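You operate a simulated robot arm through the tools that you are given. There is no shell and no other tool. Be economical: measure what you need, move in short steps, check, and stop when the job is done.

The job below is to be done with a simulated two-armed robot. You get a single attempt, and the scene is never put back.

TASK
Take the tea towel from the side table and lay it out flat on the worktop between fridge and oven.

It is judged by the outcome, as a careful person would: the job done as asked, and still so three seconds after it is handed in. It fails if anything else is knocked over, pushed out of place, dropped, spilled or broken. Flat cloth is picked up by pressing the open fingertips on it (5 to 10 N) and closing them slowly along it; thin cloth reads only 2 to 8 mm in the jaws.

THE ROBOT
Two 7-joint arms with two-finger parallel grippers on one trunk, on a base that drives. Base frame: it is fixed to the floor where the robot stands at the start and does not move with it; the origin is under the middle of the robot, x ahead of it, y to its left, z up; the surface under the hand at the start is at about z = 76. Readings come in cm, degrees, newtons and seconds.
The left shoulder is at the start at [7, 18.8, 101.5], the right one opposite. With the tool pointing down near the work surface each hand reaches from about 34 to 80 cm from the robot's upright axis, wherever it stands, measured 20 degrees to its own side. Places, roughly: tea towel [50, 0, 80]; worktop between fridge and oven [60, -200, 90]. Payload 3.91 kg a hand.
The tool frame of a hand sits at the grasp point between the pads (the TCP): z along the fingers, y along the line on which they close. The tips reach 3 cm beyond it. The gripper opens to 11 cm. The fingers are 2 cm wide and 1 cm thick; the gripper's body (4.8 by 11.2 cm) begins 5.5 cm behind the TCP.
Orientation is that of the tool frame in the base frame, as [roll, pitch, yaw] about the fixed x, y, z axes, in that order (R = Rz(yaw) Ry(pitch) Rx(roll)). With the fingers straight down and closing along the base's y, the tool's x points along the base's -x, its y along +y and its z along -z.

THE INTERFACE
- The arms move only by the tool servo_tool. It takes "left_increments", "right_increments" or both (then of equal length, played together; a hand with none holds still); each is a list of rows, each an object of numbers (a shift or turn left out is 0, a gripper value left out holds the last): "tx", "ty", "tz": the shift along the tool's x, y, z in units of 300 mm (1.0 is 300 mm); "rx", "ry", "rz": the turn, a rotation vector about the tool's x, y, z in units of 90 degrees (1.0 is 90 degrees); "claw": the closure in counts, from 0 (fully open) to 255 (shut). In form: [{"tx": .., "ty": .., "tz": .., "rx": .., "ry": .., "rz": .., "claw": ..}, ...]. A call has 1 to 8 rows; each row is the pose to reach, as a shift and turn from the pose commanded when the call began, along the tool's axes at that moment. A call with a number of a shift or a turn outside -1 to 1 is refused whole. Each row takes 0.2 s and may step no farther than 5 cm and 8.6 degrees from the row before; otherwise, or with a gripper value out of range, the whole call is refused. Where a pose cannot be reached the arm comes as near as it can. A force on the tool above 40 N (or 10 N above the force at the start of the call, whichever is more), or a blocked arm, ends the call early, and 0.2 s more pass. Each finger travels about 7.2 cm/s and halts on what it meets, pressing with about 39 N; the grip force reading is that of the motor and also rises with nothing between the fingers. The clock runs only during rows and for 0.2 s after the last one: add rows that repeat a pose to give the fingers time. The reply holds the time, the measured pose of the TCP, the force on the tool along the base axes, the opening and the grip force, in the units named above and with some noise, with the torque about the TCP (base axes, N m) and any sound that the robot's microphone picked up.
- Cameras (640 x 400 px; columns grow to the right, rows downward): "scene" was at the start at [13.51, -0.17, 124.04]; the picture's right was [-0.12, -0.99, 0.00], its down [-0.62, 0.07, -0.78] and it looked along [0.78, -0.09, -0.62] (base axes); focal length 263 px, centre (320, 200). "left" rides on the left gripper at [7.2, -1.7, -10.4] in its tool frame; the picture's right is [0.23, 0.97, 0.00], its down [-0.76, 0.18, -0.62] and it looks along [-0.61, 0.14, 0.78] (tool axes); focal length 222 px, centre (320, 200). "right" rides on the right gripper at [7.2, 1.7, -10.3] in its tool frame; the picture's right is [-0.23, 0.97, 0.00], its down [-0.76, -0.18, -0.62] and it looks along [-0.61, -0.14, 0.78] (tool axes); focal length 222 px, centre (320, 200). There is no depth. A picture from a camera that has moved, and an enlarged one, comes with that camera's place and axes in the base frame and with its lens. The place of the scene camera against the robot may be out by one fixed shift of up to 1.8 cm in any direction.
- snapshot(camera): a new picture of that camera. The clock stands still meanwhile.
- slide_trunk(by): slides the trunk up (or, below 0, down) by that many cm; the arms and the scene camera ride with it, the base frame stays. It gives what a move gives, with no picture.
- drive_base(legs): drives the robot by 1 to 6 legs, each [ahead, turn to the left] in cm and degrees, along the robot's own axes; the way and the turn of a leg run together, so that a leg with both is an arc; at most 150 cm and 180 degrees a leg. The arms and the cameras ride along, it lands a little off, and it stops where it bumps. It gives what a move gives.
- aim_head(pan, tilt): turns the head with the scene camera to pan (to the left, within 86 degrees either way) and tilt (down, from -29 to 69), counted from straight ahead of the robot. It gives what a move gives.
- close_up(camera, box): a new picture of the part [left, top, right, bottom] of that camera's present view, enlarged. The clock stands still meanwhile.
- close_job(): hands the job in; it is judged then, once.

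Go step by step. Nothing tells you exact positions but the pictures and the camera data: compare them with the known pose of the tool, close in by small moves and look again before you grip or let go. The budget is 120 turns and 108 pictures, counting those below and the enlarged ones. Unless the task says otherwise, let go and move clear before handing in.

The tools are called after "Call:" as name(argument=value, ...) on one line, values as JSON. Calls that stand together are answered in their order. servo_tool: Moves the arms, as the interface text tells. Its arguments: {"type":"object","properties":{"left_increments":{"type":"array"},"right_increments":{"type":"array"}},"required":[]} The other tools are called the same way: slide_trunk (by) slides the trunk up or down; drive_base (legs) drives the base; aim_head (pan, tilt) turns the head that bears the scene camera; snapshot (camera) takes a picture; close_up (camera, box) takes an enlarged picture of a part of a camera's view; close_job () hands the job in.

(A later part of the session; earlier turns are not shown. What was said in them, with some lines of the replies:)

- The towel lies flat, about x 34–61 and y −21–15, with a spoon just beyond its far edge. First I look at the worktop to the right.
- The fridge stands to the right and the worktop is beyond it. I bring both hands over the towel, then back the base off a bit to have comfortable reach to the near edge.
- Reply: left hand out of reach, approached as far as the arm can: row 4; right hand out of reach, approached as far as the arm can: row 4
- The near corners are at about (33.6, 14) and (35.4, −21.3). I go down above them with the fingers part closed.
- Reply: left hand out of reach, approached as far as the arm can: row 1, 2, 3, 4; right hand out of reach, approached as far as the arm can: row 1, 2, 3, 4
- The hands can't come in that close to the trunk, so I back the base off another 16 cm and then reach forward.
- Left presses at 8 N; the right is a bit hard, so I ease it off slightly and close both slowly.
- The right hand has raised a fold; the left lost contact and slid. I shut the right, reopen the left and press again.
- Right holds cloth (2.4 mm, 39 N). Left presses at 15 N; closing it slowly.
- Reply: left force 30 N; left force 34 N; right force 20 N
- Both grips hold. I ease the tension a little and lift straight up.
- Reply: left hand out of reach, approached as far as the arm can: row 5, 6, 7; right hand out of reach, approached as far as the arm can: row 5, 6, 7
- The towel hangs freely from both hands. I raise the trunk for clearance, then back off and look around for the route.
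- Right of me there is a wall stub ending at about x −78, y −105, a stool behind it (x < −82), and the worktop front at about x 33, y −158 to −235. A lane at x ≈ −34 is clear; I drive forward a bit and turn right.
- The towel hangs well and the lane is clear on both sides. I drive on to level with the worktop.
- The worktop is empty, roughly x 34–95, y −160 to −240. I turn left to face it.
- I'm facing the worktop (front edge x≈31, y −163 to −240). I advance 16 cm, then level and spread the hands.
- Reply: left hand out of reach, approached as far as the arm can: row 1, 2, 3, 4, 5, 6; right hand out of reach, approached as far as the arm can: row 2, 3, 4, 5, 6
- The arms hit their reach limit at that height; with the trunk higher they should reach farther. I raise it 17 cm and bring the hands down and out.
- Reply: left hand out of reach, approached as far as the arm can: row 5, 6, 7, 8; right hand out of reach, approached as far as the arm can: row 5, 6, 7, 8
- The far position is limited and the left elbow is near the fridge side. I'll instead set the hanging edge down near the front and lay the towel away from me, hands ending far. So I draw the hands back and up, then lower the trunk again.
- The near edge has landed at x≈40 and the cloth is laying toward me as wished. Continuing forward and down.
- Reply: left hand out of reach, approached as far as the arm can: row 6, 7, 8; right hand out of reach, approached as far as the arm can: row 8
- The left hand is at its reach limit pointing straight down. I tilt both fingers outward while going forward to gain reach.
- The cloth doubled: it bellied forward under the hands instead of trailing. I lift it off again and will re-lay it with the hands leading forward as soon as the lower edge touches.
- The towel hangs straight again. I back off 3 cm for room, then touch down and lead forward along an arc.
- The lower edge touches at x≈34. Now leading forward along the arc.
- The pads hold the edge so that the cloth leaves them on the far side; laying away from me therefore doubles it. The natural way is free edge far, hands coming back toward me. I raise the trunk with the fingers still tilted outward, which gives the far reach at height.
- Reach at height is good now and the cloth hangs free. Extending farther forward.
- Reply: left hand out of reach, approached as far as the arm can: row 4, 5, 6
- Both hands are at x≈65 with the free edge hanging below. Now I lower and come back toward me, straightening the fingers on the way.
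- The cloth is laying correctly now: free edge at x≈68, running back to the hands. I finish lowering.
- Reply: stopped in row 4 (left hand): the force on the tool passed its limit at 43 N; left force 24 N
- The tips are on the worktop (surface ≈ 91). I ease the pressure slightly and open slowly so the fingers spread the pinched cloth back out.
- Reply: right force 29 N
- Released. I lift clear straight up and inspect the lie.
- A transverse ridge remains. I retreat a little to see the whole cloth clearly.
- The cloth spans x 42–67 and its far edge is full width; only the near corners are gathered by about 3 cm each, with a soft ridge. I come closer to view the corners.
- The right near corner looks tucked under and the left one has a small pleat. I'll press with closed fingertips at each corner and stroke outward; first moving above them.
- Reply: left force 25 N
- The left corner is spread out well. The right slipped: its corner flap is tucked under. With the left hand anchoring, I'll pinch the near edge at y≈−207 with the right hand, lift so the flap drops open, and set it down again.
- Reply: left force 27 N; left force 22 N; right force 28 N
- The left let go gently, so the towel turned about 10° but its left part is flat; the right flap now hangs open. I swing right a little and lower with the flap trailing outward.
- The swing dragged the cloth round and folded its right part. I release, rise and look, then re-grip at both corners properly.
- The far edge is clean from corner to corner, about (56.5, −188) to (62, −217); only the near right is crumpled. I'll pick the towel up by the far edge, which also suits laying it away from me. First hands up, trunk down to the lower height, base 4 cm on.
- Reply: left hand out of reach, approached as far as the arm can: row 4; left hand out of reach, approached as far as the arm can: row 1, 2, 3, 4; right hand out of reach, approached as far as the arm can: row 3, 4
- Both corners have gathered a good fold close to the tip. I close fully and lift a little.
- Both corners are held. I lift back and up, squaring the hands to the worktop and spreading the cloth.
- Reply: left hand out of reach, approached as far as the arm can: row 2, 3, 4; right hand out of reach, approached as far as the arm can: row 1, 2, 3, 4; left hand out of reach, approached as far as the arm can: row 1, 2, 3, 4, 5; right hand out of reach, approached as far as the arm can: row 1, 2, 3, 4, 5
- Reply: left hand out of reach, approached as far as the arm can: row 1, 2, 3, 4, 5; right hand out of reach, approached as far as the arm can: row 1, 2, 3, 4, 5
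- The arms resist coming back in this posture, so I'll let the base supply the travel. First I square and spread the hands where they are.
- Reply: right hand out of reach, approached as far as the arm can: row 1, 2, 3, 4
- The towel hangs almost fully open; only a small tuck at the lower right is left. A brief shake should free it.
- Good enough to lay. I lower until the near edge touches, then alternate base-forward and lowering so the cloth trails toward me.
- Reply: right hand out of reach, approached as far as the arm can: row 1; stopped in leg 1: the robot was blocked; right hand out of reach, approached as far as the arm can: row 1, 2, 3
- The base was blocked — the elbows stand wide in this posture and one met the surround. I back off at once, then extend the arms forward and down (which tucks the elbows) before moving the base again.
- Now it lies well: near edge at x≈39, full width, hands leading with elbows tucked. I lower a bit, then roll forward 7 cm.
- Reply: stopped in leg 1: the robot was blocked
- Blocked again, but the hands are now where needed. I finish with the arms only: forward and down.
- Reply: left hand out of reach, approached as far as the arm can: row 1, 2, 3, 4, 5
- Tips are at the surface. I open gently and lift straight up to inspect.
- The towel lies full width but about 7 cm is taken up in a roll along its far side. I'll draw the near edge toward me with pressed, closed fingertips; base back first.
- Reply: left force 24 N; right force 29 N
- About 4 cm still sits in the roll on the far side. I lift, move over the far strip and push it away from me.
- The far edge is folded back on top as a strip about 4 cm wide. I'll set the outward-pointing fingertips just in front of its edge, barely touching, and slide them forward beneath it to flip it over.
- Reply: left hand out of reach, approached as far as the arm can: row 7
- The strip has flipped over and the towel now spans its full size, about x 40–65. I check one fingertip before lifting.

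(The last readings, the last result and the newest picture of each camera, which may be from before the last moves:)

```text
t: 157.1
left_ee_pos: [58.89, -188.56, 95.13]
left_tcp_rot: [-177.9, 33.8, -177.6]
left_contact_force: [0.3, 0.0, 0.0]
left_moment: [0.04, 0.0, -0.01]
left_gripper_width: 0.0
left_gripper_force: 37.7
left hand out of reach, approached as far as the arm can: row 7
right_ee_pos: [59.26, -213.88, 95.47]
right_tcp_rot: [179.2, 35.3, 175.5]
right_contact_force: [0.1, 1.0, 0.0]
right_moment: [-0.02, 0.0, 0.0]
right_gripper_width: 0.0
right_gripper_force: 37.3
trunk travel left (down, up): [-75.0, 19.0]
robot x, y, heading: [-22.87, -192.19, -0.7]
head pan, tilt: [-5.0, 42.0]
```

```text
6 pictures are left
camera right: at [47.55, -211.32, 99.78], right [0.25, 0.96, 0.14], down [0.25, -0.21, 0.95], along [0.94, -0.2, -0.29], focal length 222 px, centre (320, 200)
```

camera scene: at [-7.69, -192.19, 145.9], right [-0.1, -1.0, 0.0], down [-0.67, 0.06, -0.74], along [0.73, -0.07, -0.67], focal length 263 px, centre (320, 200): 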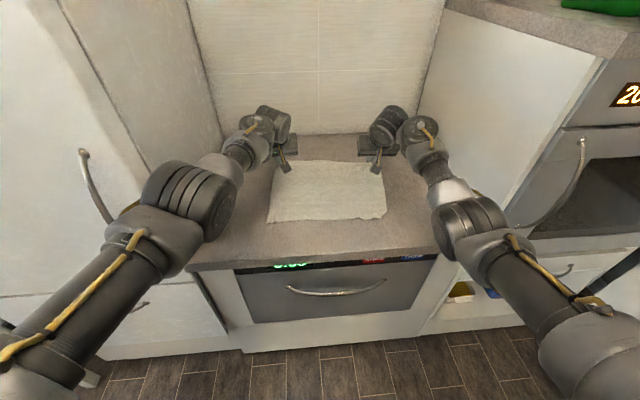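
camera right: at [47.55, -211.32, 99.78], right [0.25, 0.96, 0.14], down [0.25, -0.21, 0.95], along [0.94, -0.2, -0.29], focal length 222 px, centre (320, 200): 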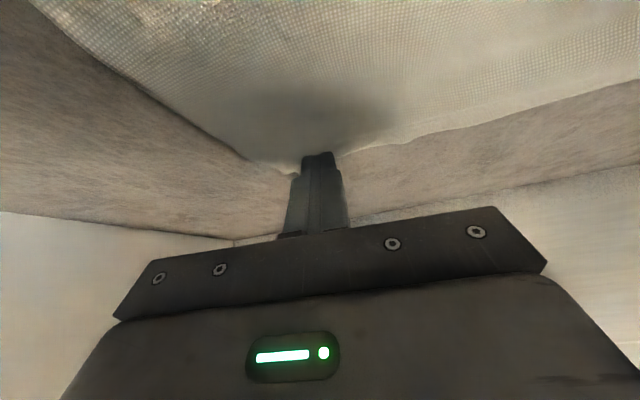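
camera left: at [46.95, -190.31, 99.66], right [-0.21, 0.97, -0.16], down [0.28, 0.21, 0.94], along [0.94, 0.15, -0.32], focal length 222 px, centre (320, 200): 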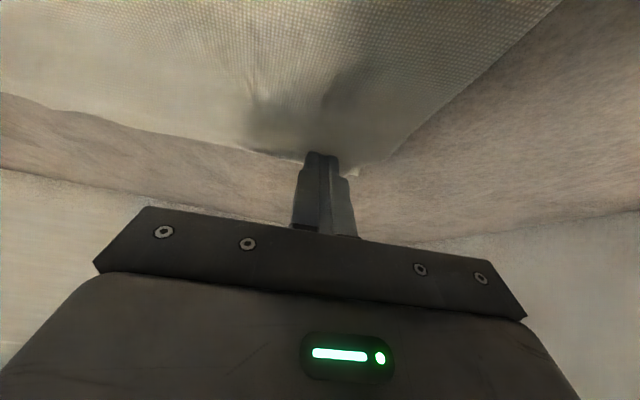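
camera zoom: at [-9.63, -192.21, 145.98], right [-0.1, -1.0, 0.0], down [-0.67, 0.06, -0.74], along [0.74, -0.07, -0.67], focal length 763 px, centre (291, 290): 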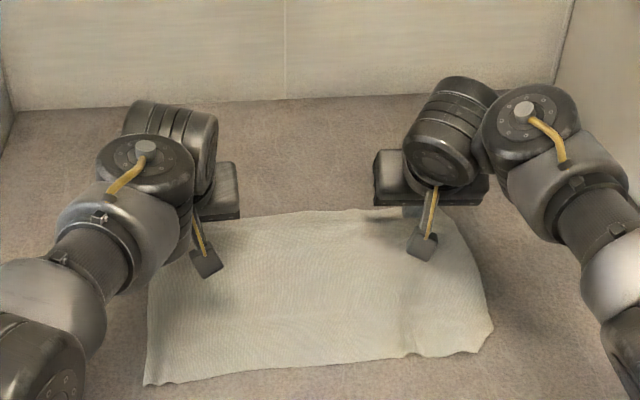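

The fingertips are above the cloth. I lift straight up and back away, then look at the result.

Call:
servo_tool(left_increments=[{"tx": -0.02, "tz": -0.03}, {"tx": -0.06, "tz": -0.095}, {"tx": -0.12, "tz": -0.19}, {"tx": -0.18, "tz": -0.28}], right_increments=[{"tx": -0.02, "tz": -0.03}, {"tx": -0.06, "tz": -0.095}, {"tx": -0.12, "tz": -0.19}, {"tx": -0.18, "tz": -0.28}])

Call:
drive_base(legs=[[-18, 0]])

Call:
close_up(camera="scene", box=[220, 70, 440, 208])

```text
t: 158.1
left_ee_pos: [58.58, -188.07, 105.31]
left_tcp_rot: [-178.0, 33.9, -177.6]
left_contact_force: [-0.1, 0.7, -0.1]
left_moment: [-0.01, -0.02, 0.01]
left_gripper_width: 0.0
left_gripper_force: 37.3
right_ee_pos: [58.71, -213.97, 105.56]
right_tcp_rot: [179.2, 35.4, 175.5]
right_contact_force: [0.2, 0.4, -0.8]
right_moment: [0.0, -0.02, 0.0]
right_gripper_width: 0.01
right_gripper_force: 37.1
trunk travel left (down, up): [-75.0, 19.0]
robot x, y, heading: [-23.09, -192.31, -0.5]
head pan, tilt: [-5.0, 42.0]
```

```text
t: 159.6
left_ee_pos: [40.76, -188.23, 105.24]
left_tcp_rot: [-178.1, 34.0, -177.8]
left_contact_force: [0.3, -0.6, 0.7]
left_moment: [0.01, 0.02, 0.0]
left_gripper_width: 0.01
left_gripper_force: 38.0
right_ee_pos: [40.79, -213.93, 105.58]
right_tcp_rot: [179.1, 35.3, 175.3]
right_contact_force: [-0.7, 0.6, 1.0]
right_moment: [0.0, -0.03, 0.01]
right_gripper_width: 0.03
right_gripper_force: 37.1
trunk travel left (down, up): [-75.0, 19.0]
robot x, y, heading: [-40.78, -192.13, -1.0]
head pan, tilt: [-5.0, 42.0]
```

```text
2.90 times, centred on (330, 139) of scene
camera zoom: at [-27.66, -192.08, 146.01], right [-0.1, -0.99, 0.0], down [-0.67, 0.07, -0.74], along [0.74, -0.07, -0.67], focal length 763 px, centre (291, 377)
```

zoom: 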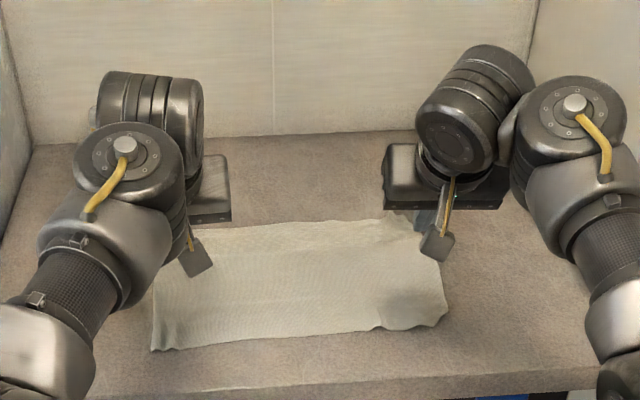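

Nearly flat; only the near right corner looks slightly tucked. I take a closer look from the right hand.

Call:
drive_base(legs=[[-7, 0]])

Call:
close_up(camera="right", box=[160, 0, 480, 200])

```text
t: 160.6
left_ee_pos: [34.93, -188.19, 104.46]
left_tcp_rot: [-178.1, 33.3, -177.8]
left_contact_force: [-0.8, 1.3, 1.5]
left_moment: [-0.01, 0.05, -0.02]
left_gripper_width: 0.0
left_gripper_force: 38.1
right_ee_pos: [35.11, -213.89, 104.88]
right_tcp_rot: [179.3, 34.7, 175.4]
right_contact_force: [-0.2, -0.3, 0.7]
right_moment: [0.03, 0.02, 0.03]
right_gripper_width: 0.0
right_gripper_force: 38.2
trunk travel left (down, up): [-75.0, 19.0]
robot x, y, heading: [-47.28, -191.72, -0.8]
head pan, tilt: [-5.0, 42.0]
```

```text
2.00 times, centred on (320, 100) of right
camera zoom: at [23.41, -211.34, 109.29], right [0.26, 0.96, 0.14], down [0.26, -0.21, 0.94], along [0.93, -0.21, -0.3], focal length 444 px, centre (320, 400)
```

zoom: 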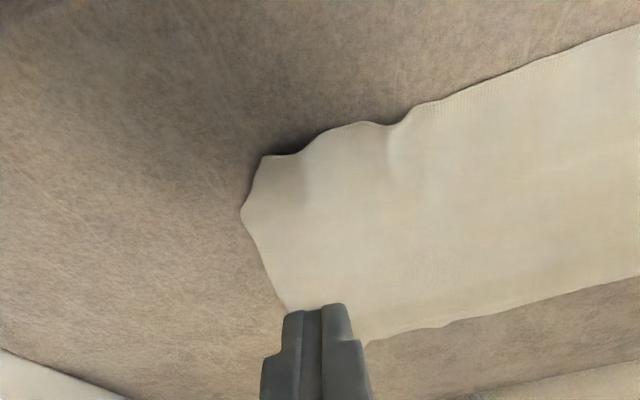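

The remaining wave there is a small gather across the corner, the kind an outward stroke smoothed on the left. I do one gentle stroke outward with the right fingertips.

Call:
drive_base(legs=[[7, 0]])

Call:
servo_tool(right_increments=[{"tx": 0.06, "tz": 0.09}, {"tx": 0.12, "tz": 0.18}, {"tx": 0.16, "tz": 0.25}, {"tx": 0.18, "tz": 0.278}, {"tx": 0.18, "tz": 0.278}])

```text
t: 162.1
left_ee_pos: [32.16, -187.2, 102.47]
left_tcp_rot: [177.7, 27.8, -178.8]
left_contact_force: [0.3, -0.3, 0.9]
left_moment: [-0.03, 0.06, -0.04]
left_gripper_width: 0.01
left_gripper_force: 38.0
right_ee_pos: [33.34, -215.66, 107.66]
right_tcp_rot: [-180.0, 36.1, 173.0]
right_contact_force: [0.6, 1.5, 1.4]
right_moment: [-0.06, 0.07, -0.08]
right_gripper_width: 0.0
right_gripper_force: 37.0
trunk travel left (down, up): [-75.0, 19.0]
robot x, y, heading: [-40.8, -191.91, -0.8]
head pan, tilt: [-5.0, 42.0]
stopped in leg 1: the robot was blocked; the commanded pose is now the measured one
```

```text
t: 163.2
left_ee_pos: [34.36, -187.29, 100.93]
left_tcp_rot: [177.6, 26.4, -178.8]
left_contact_force: [-0.2, 0.0, 0.4]
left_moment: [0.01, -0.01, -0.04]
left_gripper_width: 0.01
left_gripper_force: 37.7
right_ee_pos: [35.84, -215.84, 96.01]
right_tcp_rot: [-179.6, 34.7, 173.3]
right_contact_force: [-0.4, 0.2, -0.2]
right_moment: [-0.03, -0.04, -0.01]
right_gripper_width: 0.0
right_gripper_force: 37.9
trunk travel left (down, up): [-75.0, 19.0]
robot x, y, heading: [-40.68, -192.28, -0.8]
head pan, tilt: [-5.0, 42.0]
```

Call:
snapshot(camera="scene")

```text
3 pictures are left
camera scene: at [-27.68, -192.01, 146.03], right [-0.1, -1.0, 0.0], down [-0.66, 0.07, -0.74], along [0.74, -0.07, -0.67], focal length 263 px, centre (320, 200)
```

scene: 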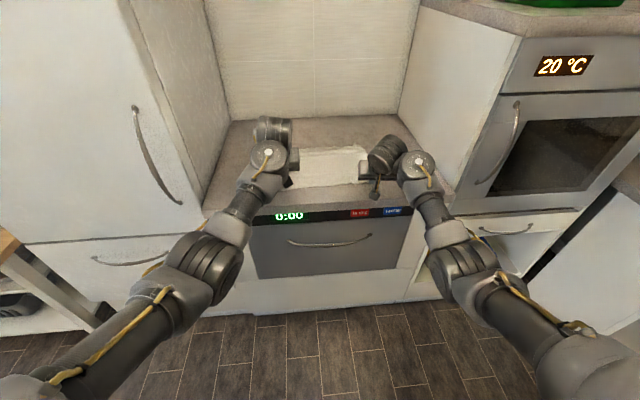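

The forearms, now low, were just meeting the worktop's front edge; nothing has shifted. I leave the corner as it is, back well clear and check the result.

Call:
drive_base(legs=[[-20, 0]])

Call:
close_up(camera="scene", box=[200, 60, 440, 210])

```text
t: 164.8
left_ee_pos: [14.64, -186.98, 100.6]
left_tcp_rot: [177.5, 26.1, -178.6]
left_contact_force: [1.2, -0.2, 0.1]
left_moment: [0.0, -0.01, 0.02]
left_gripper_width: 0.01
left_gripper_force: 37.3
right_ee_pos: [16.37, -215.48, 95.61]
right_tcp_rot: [-179.6, 34.5, 173.4]
right_contact_force: [0.2, -0.4, -0.5]
right_moment: [-0.04, 0.01, -0.03]
right_gripper_width: 0.02
right_gripper_force: 37.9
trunk travel left (down, up): [-75.0, 19.0]
robot x, y, heading: [-60.85, -191.69, -0.5]
head pan, tilt: [-5.0, 42.0]
```

```text
2.67 times, centred on (320, 135) of scene
camera zoom: at [-47.14, -191.85, 145.96], right [-0.1, -1.0, 0.0], down [-0.67, 0.07, -0.74], along [0.74, -0.07, -0.67], focal length 702 px, centre (320, 373)
```

zoom: 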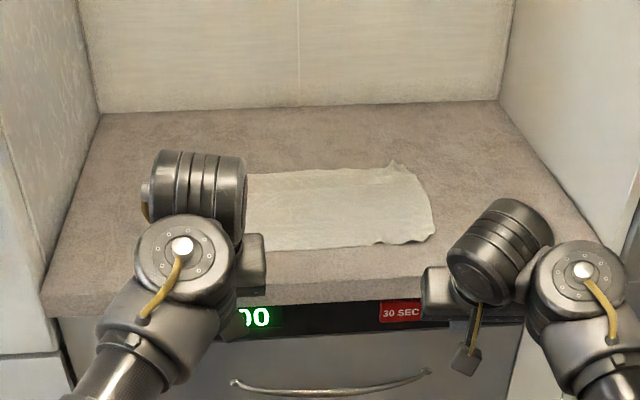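

The towel lies spread out on the worktop, with both hands open space away from it. The two right-hand corners still show small gathers. I hand in.

Call:
close_job()

```text
The job is handed in.
```

The tea towel is on the worktop between the fridge and oven, spread to nearly its full size, but it is not perfectly flat. The near right corner is slightly tucked under, and there is a small pleat at the far right corner. I left both because I had only two pictures left and another stroke could have undone the lay.

While laying it out, the base was blocked three times when the arms met something. Two were while moving the towel forward, and I never identified what was touched. The last was probably the forearms against the worktop's front edge. The pictures I took afterwards showed nothing knocked over or out of place.
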